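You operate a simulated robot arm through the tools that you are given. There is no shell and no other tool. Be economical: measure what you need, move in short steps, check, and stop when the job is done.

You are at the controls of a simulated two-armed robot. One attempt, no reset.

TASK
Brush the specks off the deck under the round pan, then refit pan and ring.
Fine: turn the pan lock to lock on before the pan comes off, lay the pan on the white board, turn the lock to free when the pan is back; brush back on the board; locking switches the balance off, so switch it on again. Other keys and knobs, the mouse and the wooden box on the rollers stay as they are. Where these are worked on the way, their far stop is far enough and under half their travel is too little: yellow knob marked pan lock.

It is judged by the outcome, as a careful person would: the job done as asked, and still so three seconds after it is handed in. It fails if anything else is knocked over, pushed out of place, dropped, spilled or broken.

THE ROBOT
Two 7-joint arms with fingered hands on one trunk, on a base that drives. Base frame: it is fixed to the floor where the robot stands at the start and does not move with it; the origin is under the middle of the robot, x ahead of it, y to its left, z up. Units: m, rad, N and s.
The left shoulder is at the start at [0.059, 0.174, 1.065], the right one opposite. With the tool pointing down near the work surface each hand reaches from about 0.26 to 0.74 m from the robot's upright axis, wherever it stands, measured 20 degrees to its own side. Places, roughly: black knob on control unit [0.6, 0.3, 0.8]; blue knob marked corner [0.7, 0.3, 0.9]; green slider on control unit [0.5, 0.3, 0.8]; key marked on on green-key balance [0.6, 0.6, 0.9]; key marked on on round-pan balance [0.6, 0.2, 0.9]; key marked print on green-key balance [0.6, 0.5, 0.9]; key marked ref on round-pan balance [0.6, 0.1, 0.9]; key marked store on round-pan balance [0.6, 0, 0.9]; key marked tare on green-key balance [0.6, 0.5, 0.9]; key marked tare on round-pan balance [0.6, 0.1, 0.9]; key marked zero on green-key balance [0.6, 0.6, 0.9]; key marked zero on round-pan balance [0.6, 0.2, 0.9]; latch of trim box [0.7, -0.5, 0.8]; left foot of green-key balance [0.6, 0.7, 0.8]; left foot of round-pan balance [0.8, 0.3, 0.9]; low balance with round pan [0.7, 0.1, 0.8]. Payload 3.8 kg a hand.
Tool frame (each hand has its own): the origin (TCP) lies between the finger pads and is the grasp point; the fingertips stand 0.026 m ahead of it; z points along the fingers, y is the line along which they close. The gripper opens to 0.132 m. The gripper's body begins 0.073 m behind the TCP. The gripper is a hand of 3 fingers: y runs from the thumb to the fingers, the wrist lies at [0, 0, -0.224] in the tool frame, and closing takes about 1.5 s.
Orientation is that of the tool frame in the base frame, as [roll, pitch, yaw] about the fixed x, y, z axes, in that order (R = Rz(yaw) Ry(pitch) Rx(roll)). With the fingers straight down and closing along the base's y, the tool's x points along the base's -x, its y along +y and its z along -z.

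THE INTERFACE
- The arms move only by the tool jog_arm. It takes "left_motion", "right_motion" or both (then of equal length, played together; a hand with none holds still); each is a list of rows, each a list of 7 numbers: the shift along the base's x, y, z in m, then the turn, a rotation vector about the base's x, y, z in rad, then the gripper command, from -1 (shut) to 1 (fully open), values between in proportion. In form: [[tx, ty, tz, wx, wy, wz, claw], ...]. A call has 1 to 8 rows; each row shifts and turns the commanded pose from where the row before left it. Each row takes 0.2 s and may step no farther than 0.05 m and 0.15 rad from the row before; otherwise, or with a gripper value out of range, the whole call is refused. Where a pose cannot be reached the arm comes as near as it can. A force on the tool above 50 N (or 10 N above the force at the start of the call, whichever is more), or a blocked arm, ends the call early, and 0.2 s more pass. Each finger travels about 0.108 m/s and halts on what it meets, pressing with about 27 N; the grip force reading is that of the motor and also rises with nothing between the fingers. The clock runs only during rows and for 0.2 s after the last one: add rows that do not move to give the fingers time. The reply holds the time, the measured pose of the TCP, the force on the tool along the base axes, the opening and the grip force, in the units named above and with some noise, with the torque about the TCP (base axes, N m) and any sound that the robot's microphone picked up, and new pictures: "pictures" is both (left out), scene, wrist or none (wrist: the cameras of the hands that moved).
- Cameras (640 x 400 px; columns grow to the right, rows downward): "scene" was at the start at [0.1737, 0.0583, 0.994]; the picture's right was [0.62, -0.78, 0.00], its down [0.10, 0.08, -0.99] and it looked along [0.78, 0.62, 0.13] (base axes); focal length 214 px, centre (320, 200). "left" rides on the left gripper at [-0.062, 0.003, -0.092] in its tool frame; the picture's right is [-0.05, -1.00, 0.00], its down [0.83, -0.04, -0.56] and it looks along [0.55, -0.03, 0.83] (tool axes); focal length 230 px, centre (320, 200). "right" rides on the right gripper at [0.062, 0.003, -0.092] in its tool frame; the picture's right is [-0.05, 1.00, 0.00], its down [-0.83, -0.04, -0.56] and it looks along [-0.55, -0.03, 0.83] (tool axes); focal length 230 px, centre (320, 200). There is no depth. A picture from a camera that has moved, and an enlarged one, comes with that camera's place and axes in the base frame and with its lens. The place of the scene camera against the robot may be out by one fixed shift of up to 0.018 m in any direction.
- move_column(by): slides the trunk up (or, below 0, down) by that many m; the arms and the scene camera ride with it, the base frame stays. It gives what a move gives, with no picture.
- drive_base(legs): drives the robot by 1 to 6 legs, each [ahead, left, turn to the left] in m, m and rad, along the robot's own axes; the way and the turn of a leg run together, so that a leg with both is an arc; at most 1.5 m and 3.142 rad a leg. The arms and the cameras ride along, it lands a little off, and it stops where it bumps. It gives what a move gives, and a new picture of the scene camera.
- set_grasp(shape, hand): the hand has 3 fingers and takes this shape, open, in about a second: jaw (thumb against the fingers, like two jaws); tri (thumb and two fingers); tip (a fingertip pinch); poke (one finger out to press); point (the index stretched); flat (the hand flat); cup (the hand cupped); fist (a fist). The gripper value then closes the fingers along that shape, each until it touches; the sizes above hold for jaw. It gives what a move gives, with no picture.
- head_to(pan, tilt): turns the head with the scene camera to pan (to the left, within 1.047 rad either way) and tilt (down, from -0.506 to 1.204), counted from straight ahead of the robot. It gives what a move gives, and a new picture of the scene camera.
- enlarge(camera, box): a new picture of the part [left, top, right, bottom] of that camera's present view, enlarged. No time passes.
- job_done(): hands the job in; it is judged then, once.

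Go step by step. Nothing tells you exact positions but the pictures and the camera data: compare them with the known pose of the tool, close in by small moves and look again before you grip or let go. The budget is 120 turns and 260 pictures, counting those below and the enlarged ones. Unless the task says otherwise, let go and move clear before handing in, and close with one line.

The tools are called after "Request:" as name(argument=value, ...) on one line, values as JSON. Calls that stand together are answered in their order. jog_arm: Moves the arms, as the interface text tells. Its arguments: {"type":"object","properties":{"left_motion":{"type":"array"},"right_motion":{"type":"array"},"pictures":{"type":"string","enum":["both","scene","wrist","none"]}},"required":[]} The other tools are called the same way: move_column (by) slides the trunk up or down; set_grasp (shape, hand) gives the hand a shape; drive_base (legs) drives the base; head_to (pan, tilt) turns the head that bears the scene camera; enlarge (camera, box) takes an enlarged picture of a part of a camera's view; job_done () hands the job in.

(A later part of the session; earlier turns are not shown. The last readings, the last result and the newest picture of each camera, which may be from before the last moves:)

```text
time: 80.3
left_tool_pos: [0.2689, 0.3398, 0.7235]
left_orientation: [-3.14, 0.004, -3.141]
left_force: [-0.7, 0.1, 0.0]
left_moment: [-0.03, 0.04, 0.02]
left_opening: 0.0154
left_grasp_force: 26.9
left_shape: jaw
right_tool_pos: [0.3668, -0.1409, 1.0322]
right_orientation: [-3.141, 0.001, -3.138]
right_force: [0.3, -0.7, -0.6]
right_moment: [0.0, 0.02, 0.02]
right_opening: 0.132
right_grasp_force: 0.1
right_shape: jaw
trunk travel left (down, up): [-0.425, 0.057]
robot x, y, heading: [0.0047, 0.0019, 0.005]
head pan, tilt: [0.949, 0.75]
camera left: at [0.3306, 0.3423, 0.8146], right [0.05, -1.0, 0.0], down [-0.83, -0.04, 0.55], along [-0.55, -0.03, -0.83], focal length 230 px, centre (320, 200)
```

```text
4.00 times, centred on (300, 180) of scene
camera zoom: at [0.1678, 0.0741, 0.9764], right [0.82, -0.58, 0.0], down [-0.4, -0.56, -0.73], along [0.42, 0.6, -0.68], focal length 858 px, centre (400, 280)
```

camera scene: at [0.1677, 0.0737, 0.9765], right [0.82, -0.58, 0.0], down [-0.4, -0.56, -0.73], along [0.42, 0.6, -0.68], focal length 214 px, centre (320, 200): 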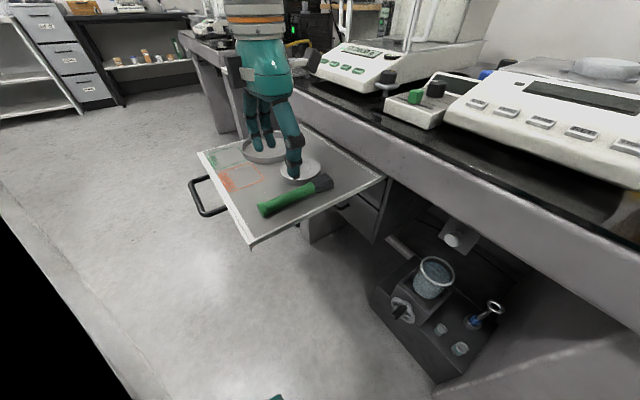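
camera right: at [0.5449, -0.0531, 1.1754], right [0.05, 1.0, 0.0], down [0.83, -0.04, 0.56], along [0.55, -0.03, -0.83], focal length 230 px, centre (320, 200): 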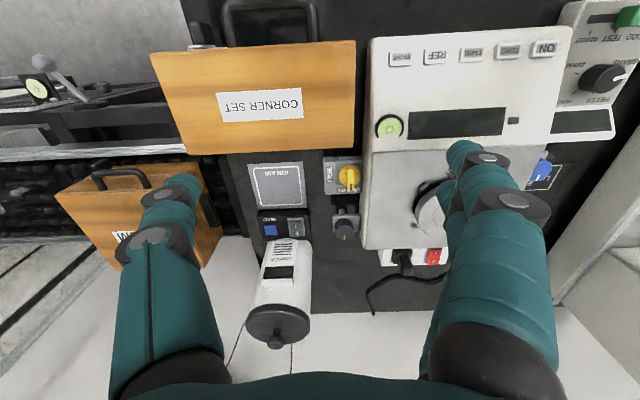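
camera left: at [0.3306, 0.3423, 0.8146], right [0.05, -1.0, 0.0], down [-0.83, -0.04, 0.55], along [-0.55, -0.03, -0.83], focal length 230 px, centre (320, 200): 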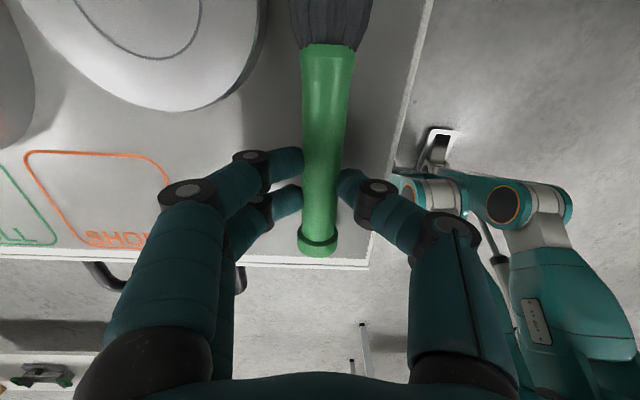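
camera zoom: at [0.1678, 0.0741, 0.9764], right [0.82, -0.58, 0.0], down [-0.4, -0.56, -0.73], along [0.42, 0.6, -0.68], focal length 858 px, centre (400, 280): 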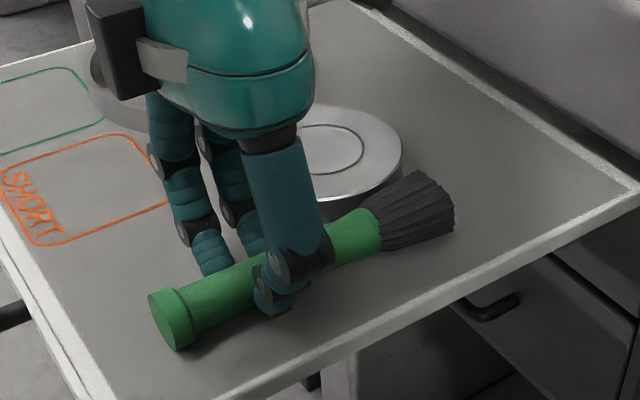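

Brush gripped. Lifting it straight up to travel height.

Request:
jog_arm(left_motion=[[0, 0, 0.02, 0, 0, 0, -1], [0, 0, 0.04, 0, 0, 0, -1], [0, 0, 0.045, 0, 0, 0, -1], [0, 0, 0.045, 0, 0, 0, -1], [0, 0, 0.045, 0, 0, 0, -1], [0, 0, 0.045, 0, 0, 0, -1], [0.03, 0, 0.02, 0, 0, 0, -1], [0, 0, 0, 0, 0, 0, -1]], pictures="both")

```text
time: 82.1
left_tool_pos: [0.2971, 0.3401, 0.9846]
left_orientation: [-3.14, 0.003, 3.14]
left_force: [-0.1, 0.2, 0.0]
left_moment: [-0.04, 0.0, 0.02]
left_opening: 0.0149
left_grasp_force: 27.2
left_shape: jaw
right_tool_pos: [0.3656, -0.14, 1.0327]
right_orientation: [3.141, 0.001, -3.14]
right_force: [0.0, 0.9, 0.6]
right_moment: [0.0, -0.02, -0.01]
right_opening: 0.1319
right_grasp_force: 0.0
right_shape: jaw
trunk travel left (down, up): [-0.425, 0.057]
robot x, y, heading: [0.0038, 0.0045, 0.003]
head pan, tilt: [0.949, 0.75]
camera scene: at [0.1672, 0.0744, 0.9765], right [0.82, -0.58, 0.0], down [-0.39, -0.56, -0.73], along [0.42, 0.6, -0.68], focal length 214 px, centre (320, 200)
camera left: at [0.3591, 0.3422, 1.0756], right [0.05, -1.0, 0.0], down [-0.83, -0.04, 0.55], along [-0.55, -0.03, -0.83], focal length 230 px, centre (320, 200)
```

scene: 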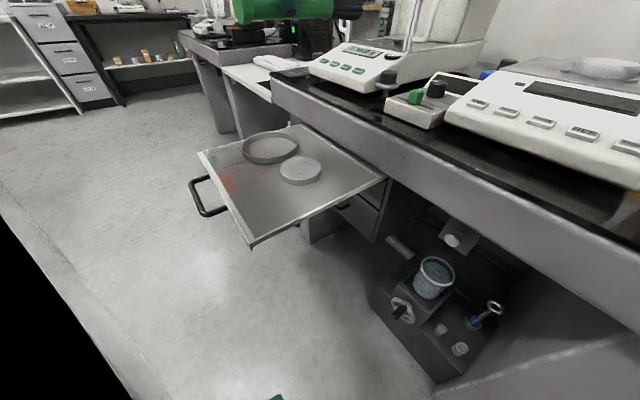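
left: 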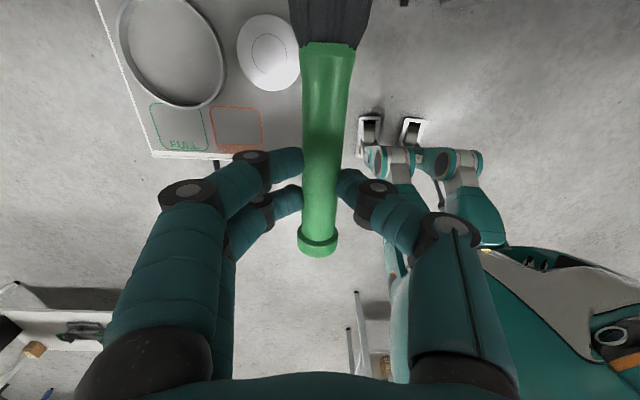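

Now turn and drive to the sweeping position with the brush held high.

Request:
drive_base(legs=[[0, 0, -0.356], [0.151, 0.024, 0]])

Request:
head_to(pan=0.5, tilt=0.4)

```text
time: 84.6
left_tool_pos: [0.5473, 0.1874, 0.9844]
left_orientation: [-3.14, 0.001, 2.788]
left_force: [0.2, 1.3, 0.2]
left_moment: [0.02, 0.01, 0.01]
left_opening: 0.0154
left_grasp_force: 27.2
left_shape: jaw
right_tool_pos: [0.4458, -0.2863, 1.0326]
right_orientation: [-3.142, 0.0, 2.79]
right_force: [-0.5, 0.3, 0.1]
right_moment: [0.01, 0.01, -0.03]
right_opening: 0.1321
right_grasp_force: 0.0
right_shape: jaw
trunk travel left (down, up): [-0.425, 0.057]
robot x, y, heading: [0.1539, -0.0314, -0.349]
head pan, tilt: [0.949, 0.75]
camera scene: at [0.3324, -0.012, 0.9763], right [0.56, -0.83, 0.0], down [-0.56, -0.38, -0.73], along [0.6, 0.41, -0.68], focal length 214 px, centre (320, 200)
```

scene: 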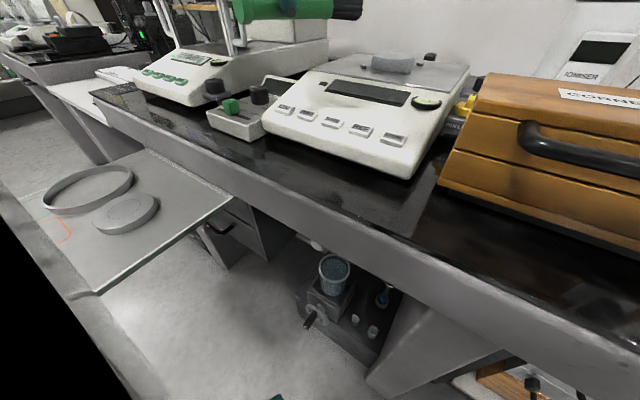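

```text
time: 85.5
left_tool_pos: [0.5463, 0.1864, 0.9835]
left_orientation: [-3.139, 0.003, 2.788]
left_force: [-0.4, -0.2, -1.0]
left_moment: [0.0, -0.02, -0.03]
left_opening: 0.015
left_grasp_force: 27.2
left_shape: jaw
right_tool_pos: [0.4452, -0.2868, 1.0324]
right_orientation: [-3.141, 0.002, 2.789]
right_force: [-0.5, -0.9, 0.2]
right_moment: [0.02, 0.02, 0.04]
right_opening: 0.132
right_grasp_force: 0.0
right_shape: jaw
trunk travel left (down, up): [-0.425, 0.057]
robot x, y, heading: [0.1522, -0.0256, -0.35]
head pan, tilt: [0.499, 0.4]
camera scene: at [0.355, -0.0448, 1.0074], right [0.15, -0.99, 0.0], down [-0.39, -0.06, -0.92], along [0.91, 0.14, -0.39], focal length 214 px, centre (320, 200)
```

scene: 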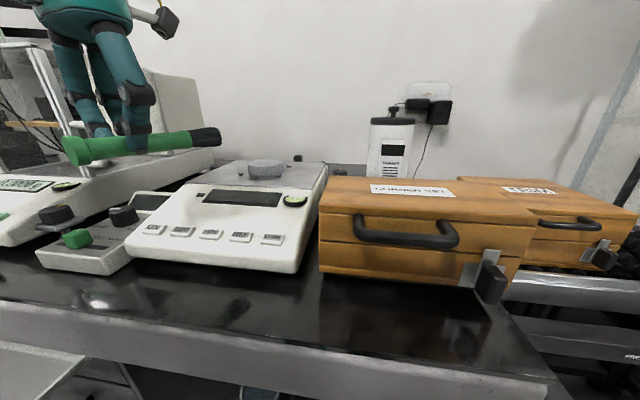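

Request:
enlarge(camera="scene", box=[180, 130, 340, 230])

Request:
jog_arm(left_motion=[[0.01, -0.02, 0, 0, 0, 0.15, -1], [0.01, -0.02, 0, 0, 0, 0.15, -1], [0.01, -0.02, 0, 0, 0, 0.15, -1], [0.02, -0.02, -0.01, 0, 0, 0.1, -1], [0.0, 0.0, -0.01, 0, 0, 0, -1]], pictures="both")

Request:
enlarge(camera="scene", box=[180, 130, 340, 230])

```text
4.00 times, centred on (260, 180) of scene
camera zoom: at [0.355, -0.0448, 1.0074], right [0.15, -0.99, 0.0], down [-0.39, -0.06, -0.92], along [0.91, 0.14, -0.39], focal length 858 px, centre (560, 280)
```

zoom: 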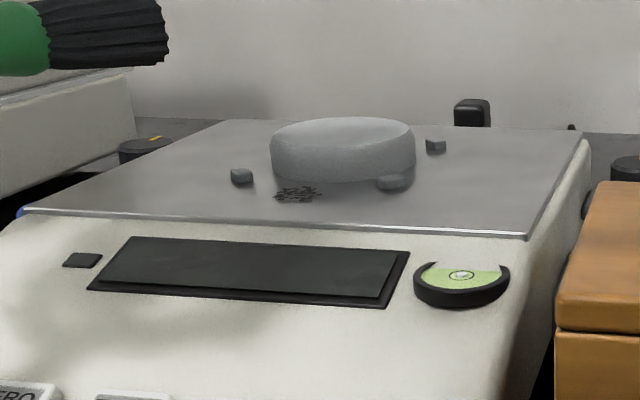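

```text
time: 86.7
left_tool_pos: [0.5974, 0.1073, 0.9645]
left_orientation: [-3.138, 0.003, -2.944]
left_force: [-0.7, -0.5, -0.5]
left_moment: [0.0, 0.0, 0.02]
left_opening: 0.0154
left_grasp_force: 27.2
left_shape: jaw
right_tool_pos: [0.4451, -0.2861, 1.032]
right_orientation: [3.141, 0.002, 2.792]
right_force: [-1.4, 0.1, 0.6]
right_moment: [0.0, -0.02, -0.03]
right_opening: 0.1316
right_grasp_force: 0.1
right_shape: jaw
trunk travel left (down, up): [-0.425, 0.057]
robot x, y, heading: [0.1563, -0.0319, -0.348]
head pan, tilt: [0.499, 0.4]
camera scene: at [0.3549, -0.0444, 1.0075], right [0.15, -0.99, 0.0], down [-0.38, -0.06, -0.92], along [0.91, 0.14, -0.39], focal length 214 px, centre (320, 200)
camera left: at [0.6568, 0.1221, 1.0552], right [0.25, -0.97, 0.0], down [-0.81, -0.2, 0.55], along [-0.53, -0.14, -0.83], focal length 230 px, centre (320, 200)
```

scene: 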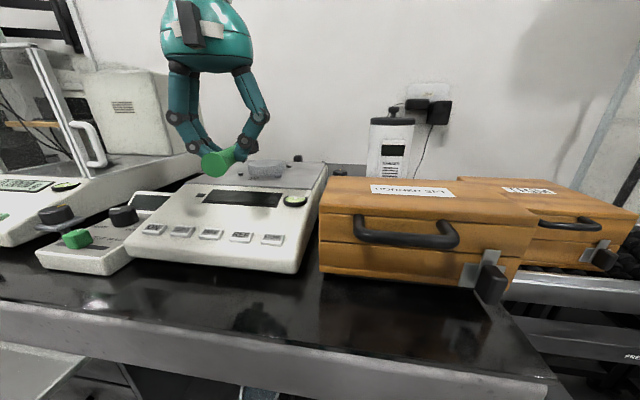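
left: 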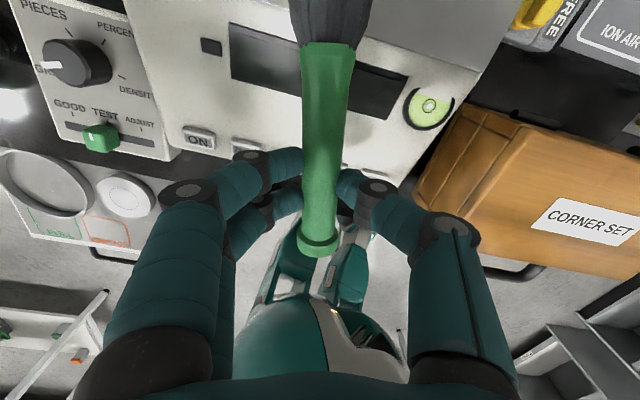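

```text
4.00 times, centred on (260, 180) of scene
camera zoom: at [0.3549, -0.0444, 1.0075], right [0.15, -0.99, 0.0], down [-0.38, -0.06, -0.92], along [0.91, 0.14, -0.39], focal length 858 px, centre (560, 280)
```

zoom: 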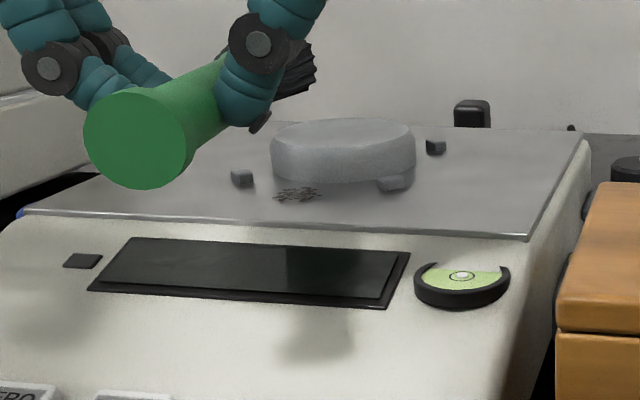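

The specks lie just in front of the hub between the two front lugs (x≈0.706–0.731 in hub-relative terms). I tilt the brush nose-down slightly and bring its tip above the gap between lugs.

Request:
jog_arm(left_motion=[[0.015, -0.002, -0.01, -0.02, 0.1, 0, -1], [0.01, -0.002, -0.01, -0.02, 0.1, 0, -1], [0, 0, -0.01, 0, 0, 0, -1], [0, 0, 0, 0, 0, 0, -1]], pictures="wrist")

Request:
enlarge(camera="scene", box=[180, 130, 340, 230])

Request:
enlarge(camera="left", box=[240, 0, 400, 100])

```text
time: 87.7
left_tool_pos: [0.6209, 0.1028, 0.9345]
left_orientation: [-3.141, -0.202, -2.946]
left_force: [0.0, -0.9, -0.7]
left_moment: [0.02, -0.01, -0.03]
left_opening: 0.0152
left_grasp_force: 27.5
left_shape: jaw
right_tool_pos: [0.4456, -0.286, 1.0331]
right_orientation: [3.14, 0.001, 2.791]
right_force: [-0.4, 0.3, 0.6]
right_moment: [-0.03, -0.02, -0.02]
right_opening: 0.132
right_grasp_force: 0.0
right_shape: jaw
trunk travel left (down, up): [-0.425, 0.057]
robot x, y, heading: [0.1579, -0.0296, -0.357]
head pan, tilt: [0.499, 0.4]
camera left: at [0.6995, 0.121, 1.0111], right [0.24, -0.97, -0.01], down [-0.68, -0.18, 0.71], along [-0.69, -0.17, -0.7], focal length 230 px, centre (320, 200)
```

left: 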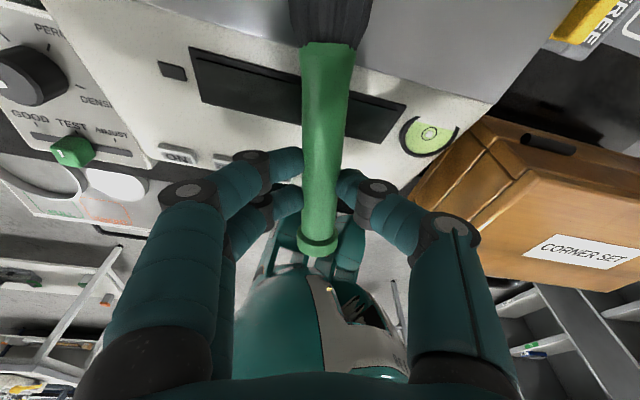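

```text
4.00 times, centred on (260, 180) of scene
camera zoom: at [0.3551, -0.0449, 1.0075], right [0.15, -0.99, 0.0], down [-0.38, -0.06, -0.92], along [0.91, 0.14, -0.39], focal length 858 px, centre (560, 280)
```

zoom: 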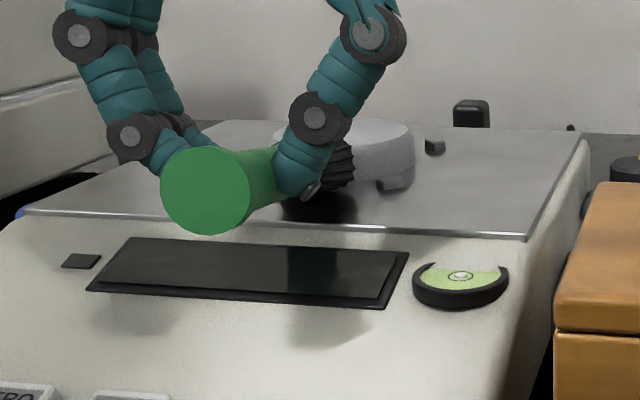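

```text
4.00 times, centred on (320, 50) of left
camera zoom: at [0.6995, 0.121, 1.0111], right [0.24, -0.97, -0.01], down [-0.68, -0.18, 0.71], along [-0.69, -0.17, -0.7], focal length 920 px, centre (320, 800)
```

zoom: 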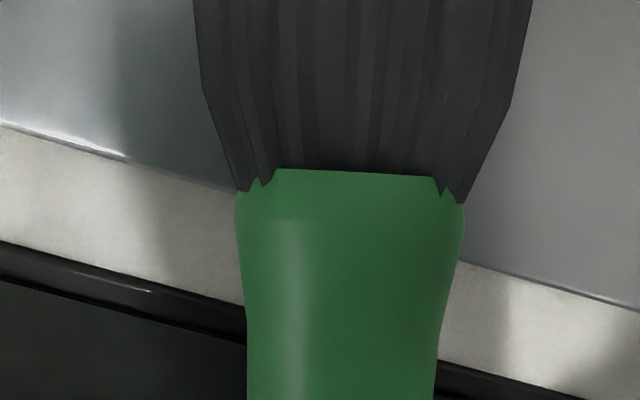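

The view is poor from here; I'll bring the right hand up as an extra camera, over the wooden box side.

Request:
jog_arm(right_motion=[[0.01, 0.04, 0.01, 0, 0, 0.1, 1], [0.01, 0.04, 0.01, 0, 0, 0.1, 1], [0.01, 0.04, 0.01, 0, 0, 0.1, 1], [0.01, 0.04, 0.01, 0, 0, 0.05, 1], [0.01, 0.04, 0.02, 0, 0, 0, 1], [0, 0.02, 0.01, 0, 0, 0, 1], [0, 0, 0, 0, 0, 0, 1]], pictures="wrist")

Request:
enlarge(camera="right", box=[350, 130, 590, 280])

```text
time: 89.3
left_tool_pos: [0.6217, 0.1037, 0.9334]
left_orientation: [-3.14, -0.201, -2.947]
left_force: [-1.0, 0.1, 0.5]
left_moment: [0.01, -0.02, 0.0]
left_opening: 0.0151
left_grasp_force: 26.7
left_shape: jaw
right_tool_pos: [0.494, -0.0672, 1.1022]
right_orientation: [3.141, 0.001, 3.142]
right_force: [0.1, -0.4, -0.4]
right_moment: [-0.01, 0.02, -0.02]
right_opening: 0.132
right_grasp_force: 0.1
right_shape: jaw
trunk travel left (down, up): [-0.425, 0.057]
robot x, y, heading: [0.1524, -0.0271, -0.348]
head pan, tilt: [0.499, 0.4]
camera right: at [0.4335, -0.0651, 1.1946], right [0.05, 1.0, 0.0], down [0.83, -0.04, 0.56], along [0.56, -0.03, -0.83], focal length 230 px, centre (320, 200)
```

right: 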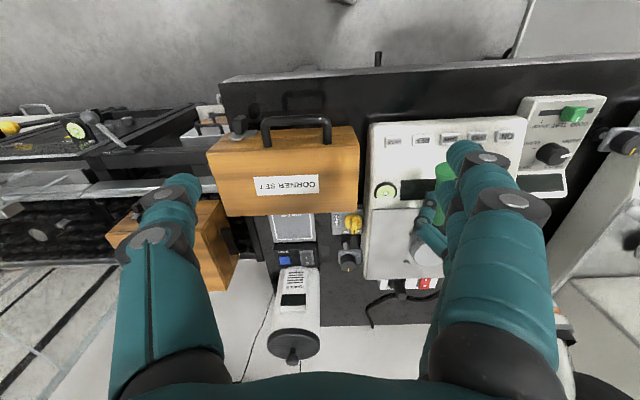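

```text
2.67 times, centred on (470, 205) of right
camera zoom: at [0.4335, -0.0651, 1.1946], right [0.05, 1.0, 0.0], down [0.83, -0.04, 0.56], along [0.56, -0.03, -0.83], focal length 614 px, centre (-80, 187)
```

zoom: 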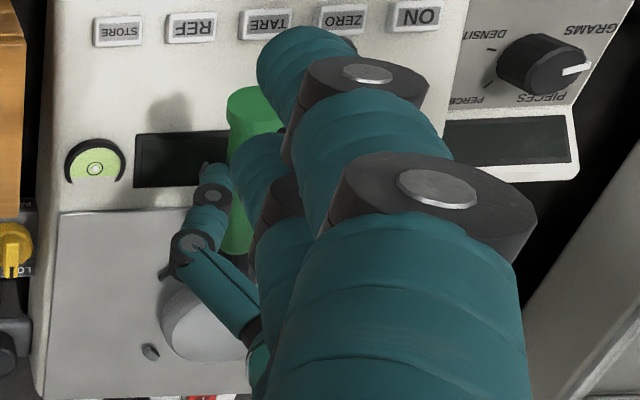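

Request:
jog_arm(right_motion=[[0, -0.01, 0, 0, 0, 0.14, 1], [0, -0.01, 0, 0, 0, 0.14, 1], [0, -0.01, 0, 0, 0, 0.14, 1], [0, -0.01, 0, 0, 0, 0.14, 1], [0, 0, 0, 0, 0, 0, 1]], pictures="wrist")

Request:
enlarge(camera="right", box=[240, 130, 440, 255])

```text
time: 90.5
left_tool_pos: [0.6222, 0.1031, 0.9343]
left_orientation: [-3.14, -0.2, -2.946]
left_force: [-0.1, -0.3, -0.5]
left_moment: [-0.03, 0.01, 0.02]
left_opening: 0.0152
left_grasp_force: 26.9
left_shape: jaw
right_tool_pos: [0.4946, -0.1065, 1.1017]
right_orientation: [3.141, 0.0, -2.582]
right_force: [0.6, 0.1, 0.5]
right_moment: [-0.01, -0.02, 0.01]
right_opening: 0.1317
right_grasp_force: 0.0
right_shape: jaw
trunk travel left (down, up): [-0.425, 0.057]
robot x, y, heading: [0.1536, -0.0254, -0.356]
head pan, tilt: [0.499, 0.4]
camera right: at [0.4414, -0.1371, 1.1938], right [-0.49, 0.87, 0.0], down [0.73, 0.4, 0.56], along [0.49, 0.27, -0.83], focal length 230 px, centre (320, 200)
```

right: 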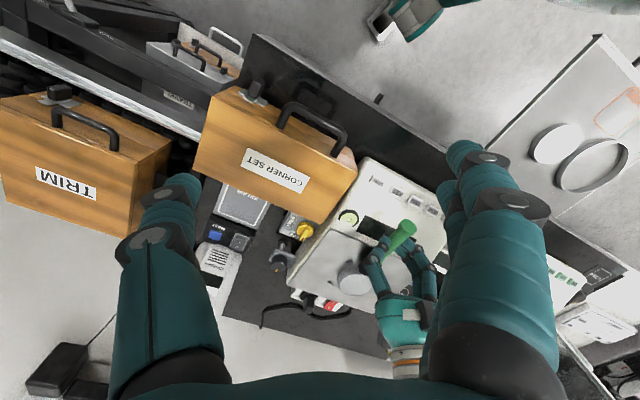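

```text
3.20 times, centred on (340, 192) of right
camera zoom: at [0.4414, -0.1371, 1.1938], right [-0.49, 0.87, 0.0], down [0.73, 0.4, 0.56], along [0.49, 0.27, -0.83], focal length 736 px, centre (256, 224)
```

zoom: 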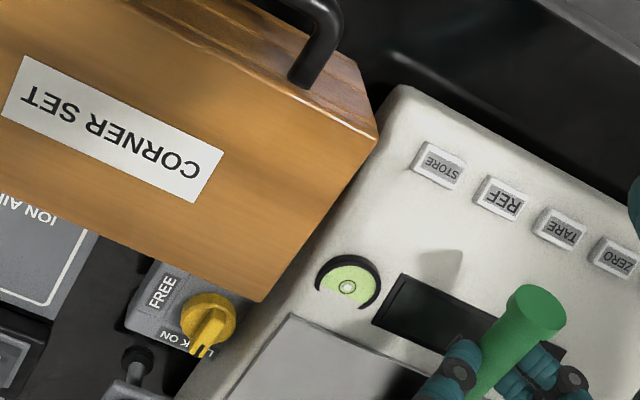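

Request:
enlarge(camera="right", box=[290, 205, 450, 305])

```text
4.00 times, centred on (370, 255) of right
camera zoom: at [0.4414, -0.1371, 1.1938], right [-0.49, 0.87, 0.0], down [0.73, 0.4, 0.56], along [0.49, 0.27, -0.83], focal length 920 px, centre (120, -20)
```

zoom: 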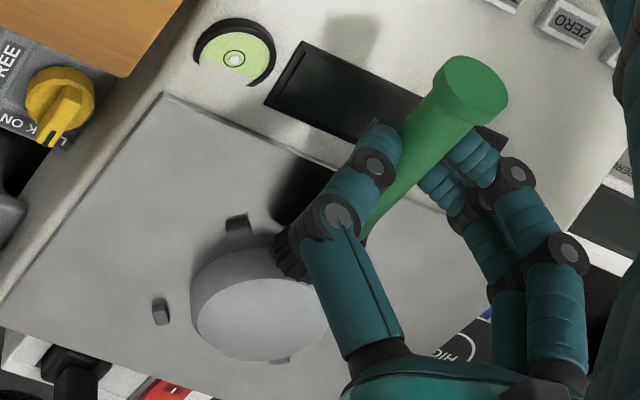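

This right-hand view is very useful: the bristle tip is right at the hub front, between the lugs, above the specks. I lower until light contact.

Request:
jog_arm(left_motion=[[-0.004, 0, -0.003, 0, 0, 0, -1], [0, 0, -0.003, 0, 0, 0, -1], [0, 0, -0.003, 0, 0, 0, -1], [0, 0, 0, 0, 0, 0, -1]], pictures="none")

Request:
enlarge(camera="right", box=[290, 205, 450, 305])

Request:
enlarge(camera="scene", box=[210, 140, 310, 202])

```text
time: 91.5
left_tool_pos: [0.6183, 0.1027, 0.9262]
left_orientation: [-3.138, -0.201, -2.945]
left_force: [-0.4, 0.2, 1.6]
left_moment: [0.06, -0.16, 0.04]
left_opening: 0.0152
left_grasp_force: 26.9
left_shape: jaw
right_tool_pos: [0.4945, -0.1064, 1.1029]
right_orientation: [3.142, 0.003, -2.581]
right_force: [-0.7, -0.4, 0.0]
right_moment: [-0.03, 0.0, 0.0]
right_opening: 0.1318
right_grasp_force: 0.0
right_shape: jaw
trunk travel left (down, up): [-0.425, 0.057]
robot x, y, heading: [0.1557, -0.0279, -0.352]
head pan, tilt: [0.499, 0.4]
```

```text
4.00 times, centred on (370, 255) of right
camera zoom: at [0.4411, -0.1369, 1.1938], right [-0.49, 0.87, 0.0], down [0.73, 0.4, 0.56], along [0.49, 0.27, -0.83], focal length 920 px, centre (120, -20)
```

zoom: 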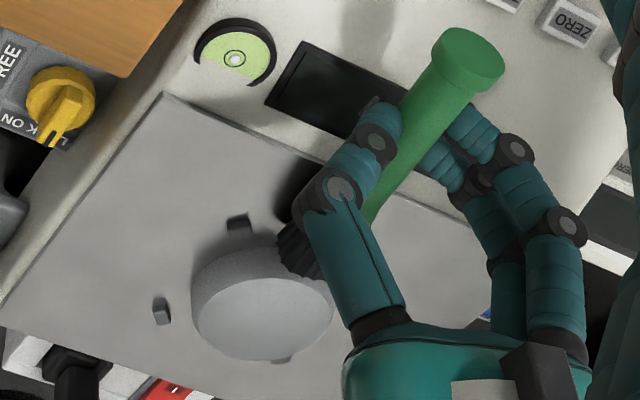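

```text
6.40 times, centred on (260, 171) of scene
camera zoom: at [0.3549, -0.0449, 1.0075], right [0.15, -0.99, 0.0], down [-0.38, -0.06, -0.92], along [0.91, 0.14, -0.39], focal length 1373 px, centre (704, 386)
```

zoom: 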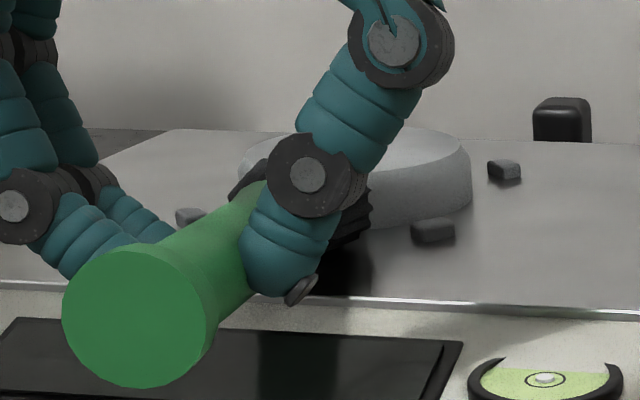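

Light contact. I drag the specks 2 cm toward the front, clear of the lugs, then look.

Request:
jog_arm(left_motion=[[-0.006, 0, -0.001, 0, 0, 0, -1], [-0.007, 0, 0, 0, 0, 0, -1], [-0.007, 0, 0, 0, 0, 0, -1], [0, -0.004, 0.02, 0, 0, 0, -1], [0, -0.04, 0.02, 0, 0, 0, -1], [0, 0, 0, 0, 0, 0, -1]], pictures="none")

Request:
enlarge(camera="right", box=[290, 205, 450, 305])

Request:
enlarge(camera="scene", box=[180, 130, 340, 230])

```text
time: 92.9
left_tool_pos: [0.5976, 0.0594, 0.9642]
left_orientation: [-3.14, -0.202, -2.947]
left_force: [-0.1, 0.5, -1.3]
left_moment: [-0.01, 0.0, -0.01]
left_opening: 0.0148
left_grasp_force: 26.8
left_shape: jaw
right_tool_pos: [0.4952, -0.1041, 1.1024]
right_orientation: [-3.141, -0.001, -2.584]
right_force: [0.1, 0.3, 0.2]
right_moment: [-0.03, -0.03, 0.01]
right_opening: 0.1318
right_grasp_force: 0.3
right_shape: jaw
trunk travel left (down, up): [-0.425, 0.057]
robot x, y, heading: [0.1572, -0.0264, -0.349]
head pan, tilt: [0.499, 0.4]
```

```text
4.00 times, centred on (370, 255) of right
camera zoom: at [0.4414, -0.136, 1.1938], right [-0.49, 0.87, 0.0], down [0.73, 0.4, 0.56], along [0.49, 0.27, -0.83], focal length 920 px, centre (120, -20)
```

zoom: 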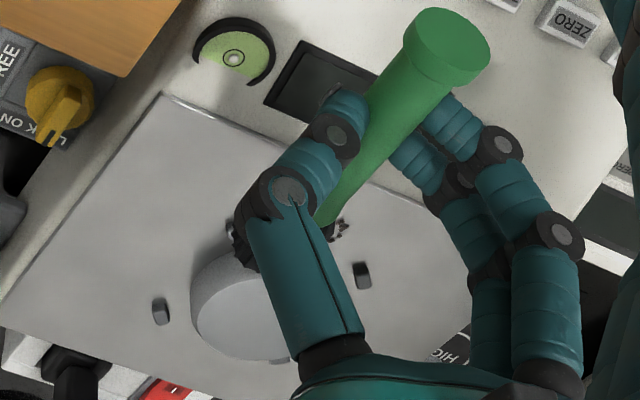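

```text
4.00 times, centred on (260, 180) of scene
camera zoom: at [0.3551, -0.0441, 1.0075], right [0.15, -0.99, 0.0], down [-0.38, -0.06, -0.92], along [0.91, 0.14, -0.39], focal length 858 px, centre (560, 280)
```

zoom: 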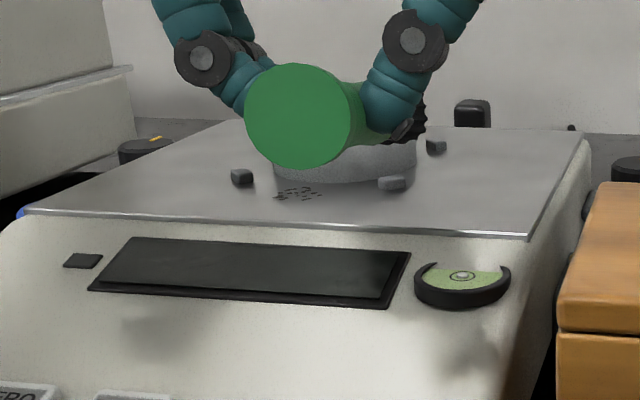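

The specks thin out with brushing. I'll do several more strokes over the spot, shifted ~1 cm left.

Request:
jog_arm(left_motion=[[0.0, 0.045, 0, 0, 0, 0, -1], [0.02, 0.009, -0.02, 0, 0, 0, -1], [0, 0, -0.02, 0, 0, 0, -1], [-0.015, 0, 0, 0, 0, 0, -1], [-0.02, 0, 0, 0, 0, 0, -1], [0.03, 0.008, 0.008, 0, 0, 0, -1], [0.005, 0, -0.009, 0, 0, 0, -1], [-0.02, 0, 0, 0, 0, 0, -1]], pictures="none")

Request:
jog_arm(left_motion=[[-0.02, 0, 0, 0, 0, 0, -1], [0.03, -0.006, 0.01, 0, 0, 0, -1], [0.005, 0, -0.01, 0, 0, 0, -1], [-0.02, 0, 0, 0, 0, 0, -1], [-0.025, 0, 0, 0, 0, 0, -1], [0, -0.01, 0.03, 0, 0, 0, -1], [-0.02, -0.045, 0.01, 0, 0, 0, -1], [0, 0, 0, 0, 0, 0, -1]], pictures="none")

Request:
enlarge(camera="right", box=[290, 205, 450, 305])

Request:
enlarge(camera="scene", box=[180, 130, 340, 230])

```text
time: 94.7
left_tool_pos: [0.5973, 0.1223, 0.9221]
left_orientation: [-3.14, -0.2, -2.947]
left_force: [-0.1, -0.5, 1.4]
left_moment: [0.03, -0.19, -0.03]
left_opening: 0.0154
left_grasp_force: 26.8
left_shape: jaw
right_tool_pos: [0.4947, -0.1068, 1.1022]
right_orientation: [-3.142, 0.001, -2.584]
right_force: [0.0, 0.2, 0.3]
right_moment: [0.0, -0.01, 0.0]
right_opening: 0.1317
right_grasp_force: 0.1
right_shape: jaw
trunk travel left (down, up): [-0.425, 0.057]
robot x, y, heading: [0.1557, -0.0315, -0.355]
head pan, tilt: [0.499, 0.4]
```

```text
refused: row 7 steps farther than a row can; nothing moved
```

```text
4.00 times, centred on (370, 255) of right
camera zoom: at [0.4408, -0.1367, 1.194], right [-0.49, 0.87, 0.0], down [0.73, 0.4, 0.56], along [0.49, 0.27, -0.83], focal length 920 px, centre (120, -20)
```

zoom: 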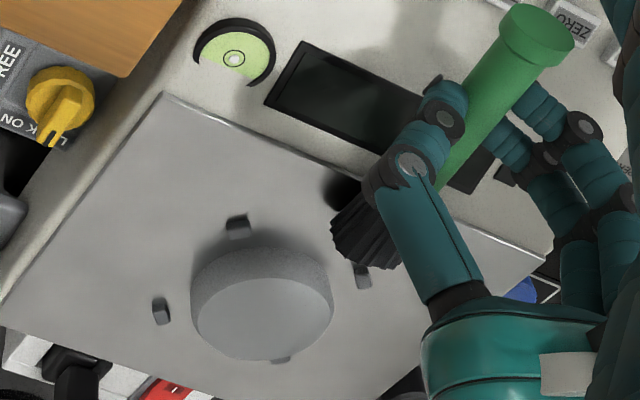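

```text
4.00 times, centred on (260, 180) of scene
camera zoom: at [0.3546, -0.0447, 1.0076], right [0.15, -0.99, 0.0], down [-0.38, -0.06, -0.92], along [0.91, 0.14, -0.39], focal length 858 px, centre (560, 280)
```

zoom: 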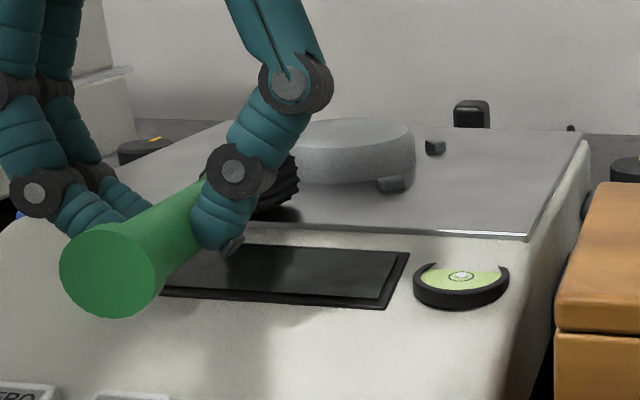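

Request:
jog_arm(left_motion=[[-0.015, 0, 0, 0, 0, 0, -1], [0.0, -0.012, 0, 0, 0, 0, -1], [0, 0, 0.03, 0, 0, 0, -1], [-0.01, -0.03, 0.02, 0, 0, 0, -1], [-0.02, -0.04, 0.01, 0, 0, 0, -1], [0, 0, 0, 0, 0, 0, -1]], pictures="none")

Request:
enlarge(camera="right", box=[290, 205, 450, 305])

Request:
enlarge(camera="scene", box=[180, 130, 340, 230])

```text
time: 96.1
left_tool_pos: [0.5544, 0.0385, 0.9838]
left_orientation: [-3.141, -0.201, -2.946]
left_force: [0.0, 0.3, 0.2]
left_moment: [0.0, 0.0, 0.0]
left_opening: 0.015
left_grasp_force: 27.1
left_shape: jaw
right_tool_pos: [0.4946, -0.1058, 1.1017]
right_orientation: [3.141, 0.0, -2.581]
right_force: [0.9, -0.4, -0.4]
right_moment: [0.03, -0.01, -0.04]
right_opening: 0.1321
right_grasp_force: 0.0
right_shape: jaw
trunk travel left (down, up): [-0.425, 0.057]
robot x, y, heading: [0.1576, -0.0304, -0.352]
head pan, tilt: [0.499, 0.4]
```

```text
4.00 times, centred on (370, 255) of right
camera zoom: at [0.4414, -0.1364, 1.1938], right [-0.49, 0.87, 0.0], down [0.73, 0.4, 0.56], along [0.49, 0.27, -0.83], focal length 920 px, centre (120, -20)
```

zoom: 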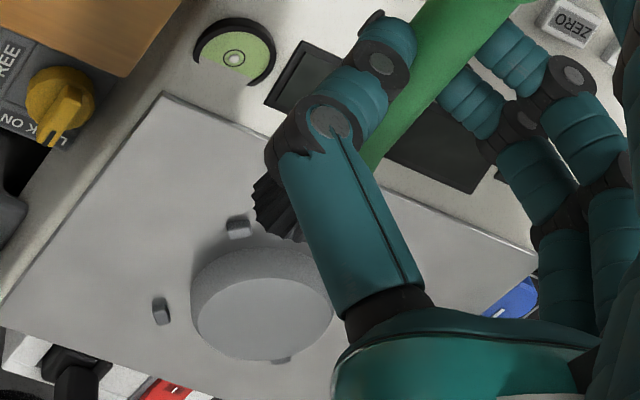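

```text
4.00 times, centred on (260, 180) of scene
camera zoom: at [0.3551, -0.0444, 1.0075], right [0.15, -0.99, 0.0], down [-0.38, -0.06, -0.92], along [0.91, 0.14, -0.39], focal length 858 px, centre (560, 280)
```

zoom: 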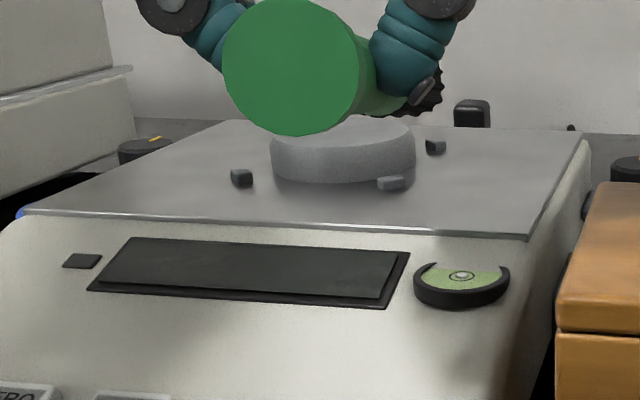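

The deck is clean. I level the brush, retract the right hand, and drive back to put the brush on the board.

Request:
jog_arm(left_motion=[[-0.01, 0.02, 0.01, 0.02, -0.1, -0.05, -1], [-0.01, 0.02, 0.01, 0.02, -0.1, -0.14, -1], [-0.01, 0.02, 0, 0, 0, -0.14, -1], [0, 0.02, 0, 0, 0, -0.14, -1], [0, 0.02, 0, 0, 0, -0.08, -1]], right_motion=[[-0.02, -0.04, 0, 0, 0, -0.14, 1], [-0.02, -0.04, -0.01, 0, 0, -0.14, 1], [0, -0.04, -0.01, 0, 0, -0.14, 1], [0, -0.03, 0, 0, 0, -0.14, 1], [0, -0.02, 0, 0, 0, -0.14, 1]], pictures="none")

Request:
drive_base(legs=[[-0.151, -0.026, 0], [0, 0, 0.354]])

Request:
head_to(pan=0.95, tilt=0.75)

```text
refused: row 2 steps farther than a row can; nothing moved
```

```text
time: 98.6
left_tool_pos: [0.3557, 0.1979, 0.985]
left_orientation: [-3.14, -0.201, -2.603]
left_force: [-0.9, 0.1, -0.2]
left_moment: [-0.04, 0.03, 0.05]
left_opening: 0.0149
left_grasp_force: 25.9
left_shape: jaw
right_tool_pos: [0.3499, 0.041, 1.1025]
right_orientation: [3.141, 0.0, -2.238]
right_force: [-0.4, 0.7, 0.1]
right_moment: [-0.02, 0.0, -0.03]
right_opening: 0.1319
right_grasp_force: 0.0
right_shape: jaw
trunk travel left (down, up): [-0.425, 0.057]
robot x, y, heading: [0.0003, 0.0015, -0.004]
head pan, tilt: [0.499, 0.4]
camera scene: at [0.1988, 0.0481, 1.0075], right [0.47, -0.88, 0.0], down [-0.34, -0.18, -0.92], along [0.81, 0.44, -0.39], focal length 214 px, centre (320, 200)
```

scene: 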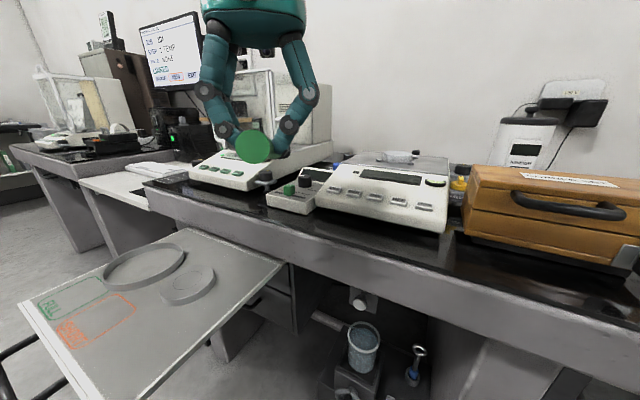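

```text
time: 99.5
left_tool_pos: [0.3562, 0.1984, 0.9838]
left_orientation: [-3.139, -0.199, -2.603]
left_force: [-0.1, -0.3, 0.5]
left_moment: [-0.05, -0.01, 0.01]
left_opening: 0.0153
left_grasp_force: 27.2
left_shape: jaw
right_tool_pos: [0.3492, 0.042, 1.1029]
right_orientation: [3.141, -0.001, -2.239]
right_force: [-0.1, -0.1, 0.5]
right_moment: [0.0, -0.03, -0.01]
right_opening: 0.1323
right_grasp_force: 0.0
right_shape: jaw
trunk travel left (down, up): [-0.425, 0.057]
robot x, y, heading: [0.0004, -0.0026, -0.005]
head pan, tilt: [0.949, 0.75]
camera scene: at [0.166, 0.0713, 0.9764], right [0.81, -0.59, 0.0], down [-0.4, -0.55, -0.73], along [0.43, 0.59, -0.68], focal length 214 px, centre (320, 200)
```

scene: 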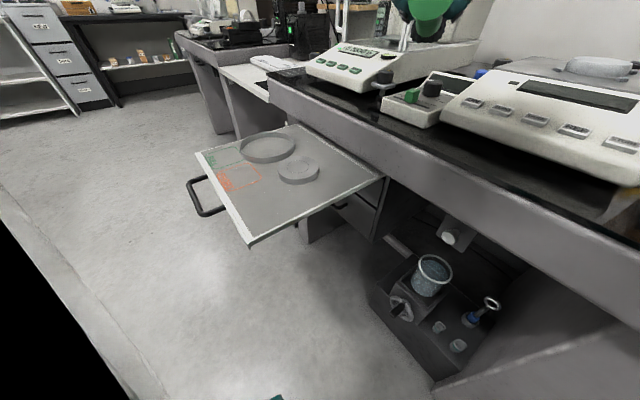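

Now retract the right hand, level and re-align the brush, and move over its place on the board.

Request:
jog_arm(left_motion=[[-0.014, 0.023, 0, 0.051, -0.086, 0, -1], [-0.014, 0.023, 0, 0.051, -0.086, 0, -1], [-0.014, 0.023, 0, 0, 0, -0.14, -1], [-0.014, 0.023, 0, 0, 0, -0.14, -1], [-0.014, 0.023, 0, 0, 0, -0.14, -1], [-0.014, 0.022, 0, 0, 0, -0.118, -1], [0, 0, 0, 0, 0, 0, -1]], right_motion=[[0, -0.04, 0, 0, 0, -0.14, 1], [0, -0.04, -0.01, 0, 0, -0.14, 1], [0, -0.04, -0.01, 0, 0, -0.14, 1], [0, -0.03, -0.02, 0, 0, -0.14, 1], [0, -0.02, 0, 0, 0, -0.14, 1], [0, -0.01, 0, 0, 0, -0.14, 1], [0, 0, 0, 0, 0, -0.06, 1]], pictures="wrist")

```text
time: 101.1
left_tool_pos: [0.2724, 0.3344, 0.9833]
left_orientation: [-3.14, 0.001, 3.141]
left_force: [0.6, 0.0, -0.4]
left_moment: [0.05, -0.01, -0.03]
left_opening: 0.0149
left_grasp_force: 27.0
left_shape: jaw
right_tool_pos: [0.3511, -0.139, 1.0615]
right_orientation: [3.14, 0.0, -3.14]
right_force: [-0.5, -0.1, -0.2]
right_moment: [-0.05, 0.0, -0.01]
right_opening: 0.1322
right_grasp_force: 0.1
right_shape: jaw
trunk travel left (down, up): [-0.425, 0.057]
robot x, y, heading: [0.0058, -0.0022, -0.003]
head pan, tilt: [0.949, 0.75]
camera right: at [0.2892, -0.1359, 1.1533], right [0.05, 1.0, 0.0], down [0.83, -0.04, 0.56], along [0.55, -0.03, -0.83], focal length 230 px, centre (320, 200)
camera left: at [0.3344, 0.3366, 1.0747], right [0.05, -1.0, 0.0], down [-0.83, -0.04, 0.56], along [-0.55, -0.03, -0.83], focal length 230 px, centre (320, 200)
```

right: 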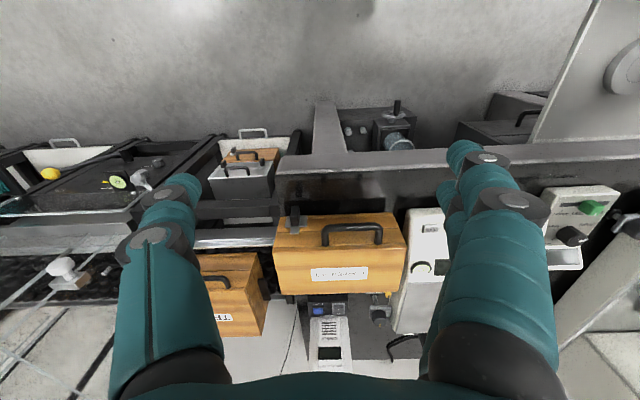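
left: 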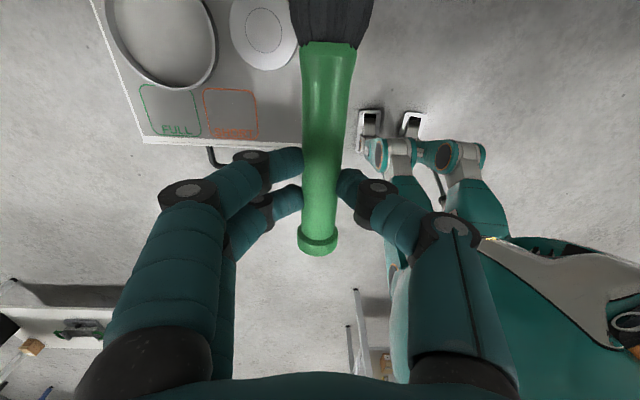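

Aligned over its old place. Lowering the brush to the board.

Request:
jog_arm(left_motion=[[0, 0, -0.048, 0, 0, 0, -1], [0, 0, -0.048, 0, 0, 0, -1], [0, 0, -0.048, 0, 0, 0, -1], [0, 0, -0.048, 0, 0, 0, -1], [0, 0, -0.04, 0, 0, 0, -1], [0, 0, -0.015, 0, 0, 0, -1], [0, 0, 0, 0, 0, 0, -1]], pictures="none")

Request:
enlarge(camera="scene", box=[180, 100, 380, 225])

```text
time: 102.7
left_tool_pos: [0.2728, 0.3342, 0.7375]
left_orientation: [-3.139, 0.001, -3.141]
left_force: [0.0, -0.4, 0.1]
left_moment: [0.0, 0.01, 0.0]
left_opening: 0.015
left_grasp_force: 26.6
left_shape: jaw
right_tool_pos: [0.3507, -0.1378, 1.0614]
right_orientation: [3.141, 0.001, -3.14]
right_force: [0.1, -0.8, 0.1]
right_moment: [0.02, 0.02, 0.01]
right_opening: 0.132
right_grasp_force: 0.1
right_shape: jaw
trunk travel left (down, up): [-0.425, 0.057]
robot x, y, heading: [0.004, 0.0015, -0.0]
head pan, tilt: [0.949, 0.75]
```

```text
3.20 times, centred on (280, 162) of scene
camera zoom: at [0.1659, 0.0714, 0.9764], right [0.81, -0.59, 0.0], down [-0.4, -0.55, -0.73], along [0.43, 0.59, -0.68], focal length 686 px, centre (448, 320)
```

zoom: 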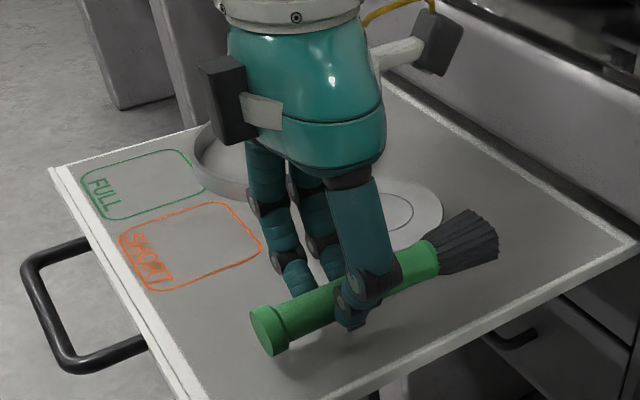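

Request:
jog_arm(left_motion=[[0, 0, -0.006, 0, 0, 0, -1], [0, 0, -0.005, 0, 0, 0, -1], [0, 0, -0.002, 0, 0, 0, -1], [0, 0, 0, 0, 0, 0, -1]], pictures="none")

Request:
jog_arm(left_motion=[[0, 0, 0, 0, 0, 0, -0.5], [0, 0, 0, 0, 0, 0, -0.2], [0, 0, 0, 0, 0, 0, -0.2], [0, 0, 0.03, 0, 0, 0, -0.2], [0, 0, 0.045, 0, 0, 0, 0], [0, 0, 0.045, 0, 0, 0, 0.5], [0, 0, 0.03, 0, 0, 0, 1]], pictures="both")

Request:
enlarge(camera="scene", box=[180, 100, 380, 225])

```text
time: 103.7
left_tool_pos: [0.2709, 0.3342, 0.7231]
left_orientation: [-3.138, -0.001, -3.14]
left_force: [0.2, 0.5, 0.5]
left_moment: [0.01, -0.03, 0.03]
left_opening: 0.0153
left_grasp_force: 26.7
left_shape: jaw
right_tool_pos: [0.3509, -0.1371, 1.0626]
right_orientation: [-3.14, -0.001, -3.139]
right_force: [0.3, 0.7, 0.7]
right_moment: [0.03, 0.01, 0.01]
right_opening: 0.1318
right_grasp_force: 0.1
right_shape: jaw
trunk travel left (down, up): [-0.425, 0.057]
robot x, y, heading: [0.0021, -0.0011, -0.006]
head pan, tilt: [0.949, 0.75]
```

```text
time: 105.3
left_tool_pos: [0.2725, 0.3332, 0.8756]
left_orientation: [-3.139, -0.005, 3.139]
left_force: [-0.8, -0.1, 0.3]
left_moment: [0.04, 0.01, 0.0]
left_opening: 0.1321
left_grasp_force: 0.0
left_shape: jaw
right_tool_pos: [0.3518, -0.1389, 1.0619]
right_orientation: [-3.141, 0.001, -3.139]
right_force: [0.4, -0.1, -0.1]
right_moment: [0.04, -0.01, 0.0]
right_opening: 0.132
right_grasp_force: 0.1
right_shape: jaw
trunk travel left (down, up): [-0.425, 0.057]
robot x, y, heading: [0.0009, -0.0015, -0.007]
head pan, tilt: [0.949, 0.75]
camera scene: at [0.1661, 0.0711, 0.9764], right [0.81, -0.59, 0.0], down [-0.4, -0.55, -0.73], along [0.43, 0.59, -0.68], focal length 214 px, centre (320, 200)
camera left: at [0.3352, 0.3368, 0.9663], right [0.05, -1.0, 0.0], down [-0.83, -0.04, 0.56], along [-0.56, -0.03, -0.83], focal length 230 px, centre (320, 200)
```

scene: 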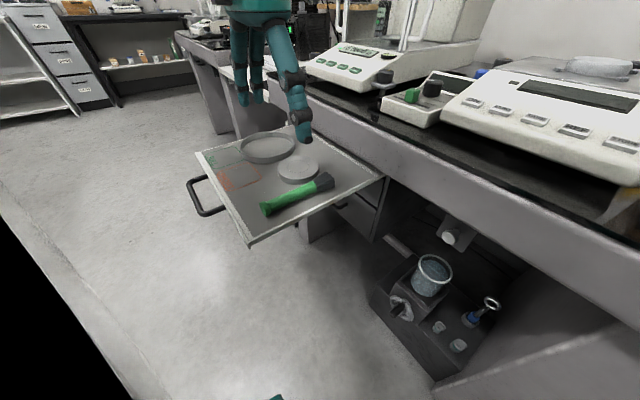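
left: 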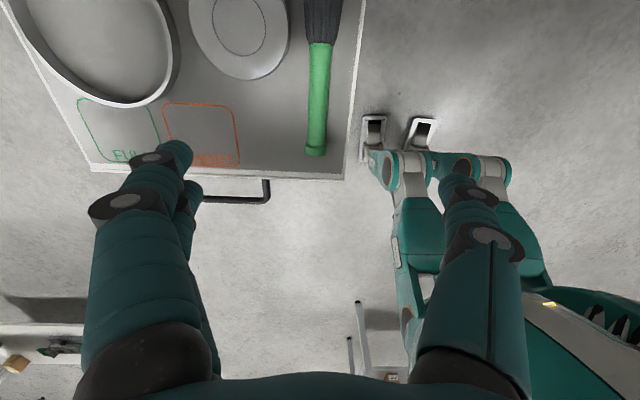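

```text
3.20 times, centred on (280, 162) of scene
camera zoom: at [0.1661, 0.0711, 0.9764], right [0.81, -0.59, 0.0], down [-0.4, -0.55, -0.73], along [0.43, 0.59, -0.68], focal length 686 px, centre (448, 320)
```

zoom: 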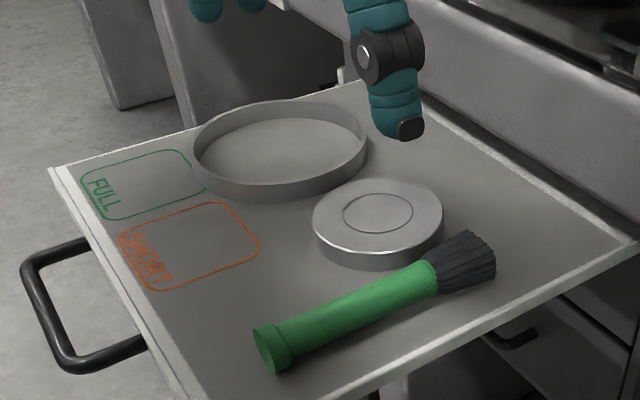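

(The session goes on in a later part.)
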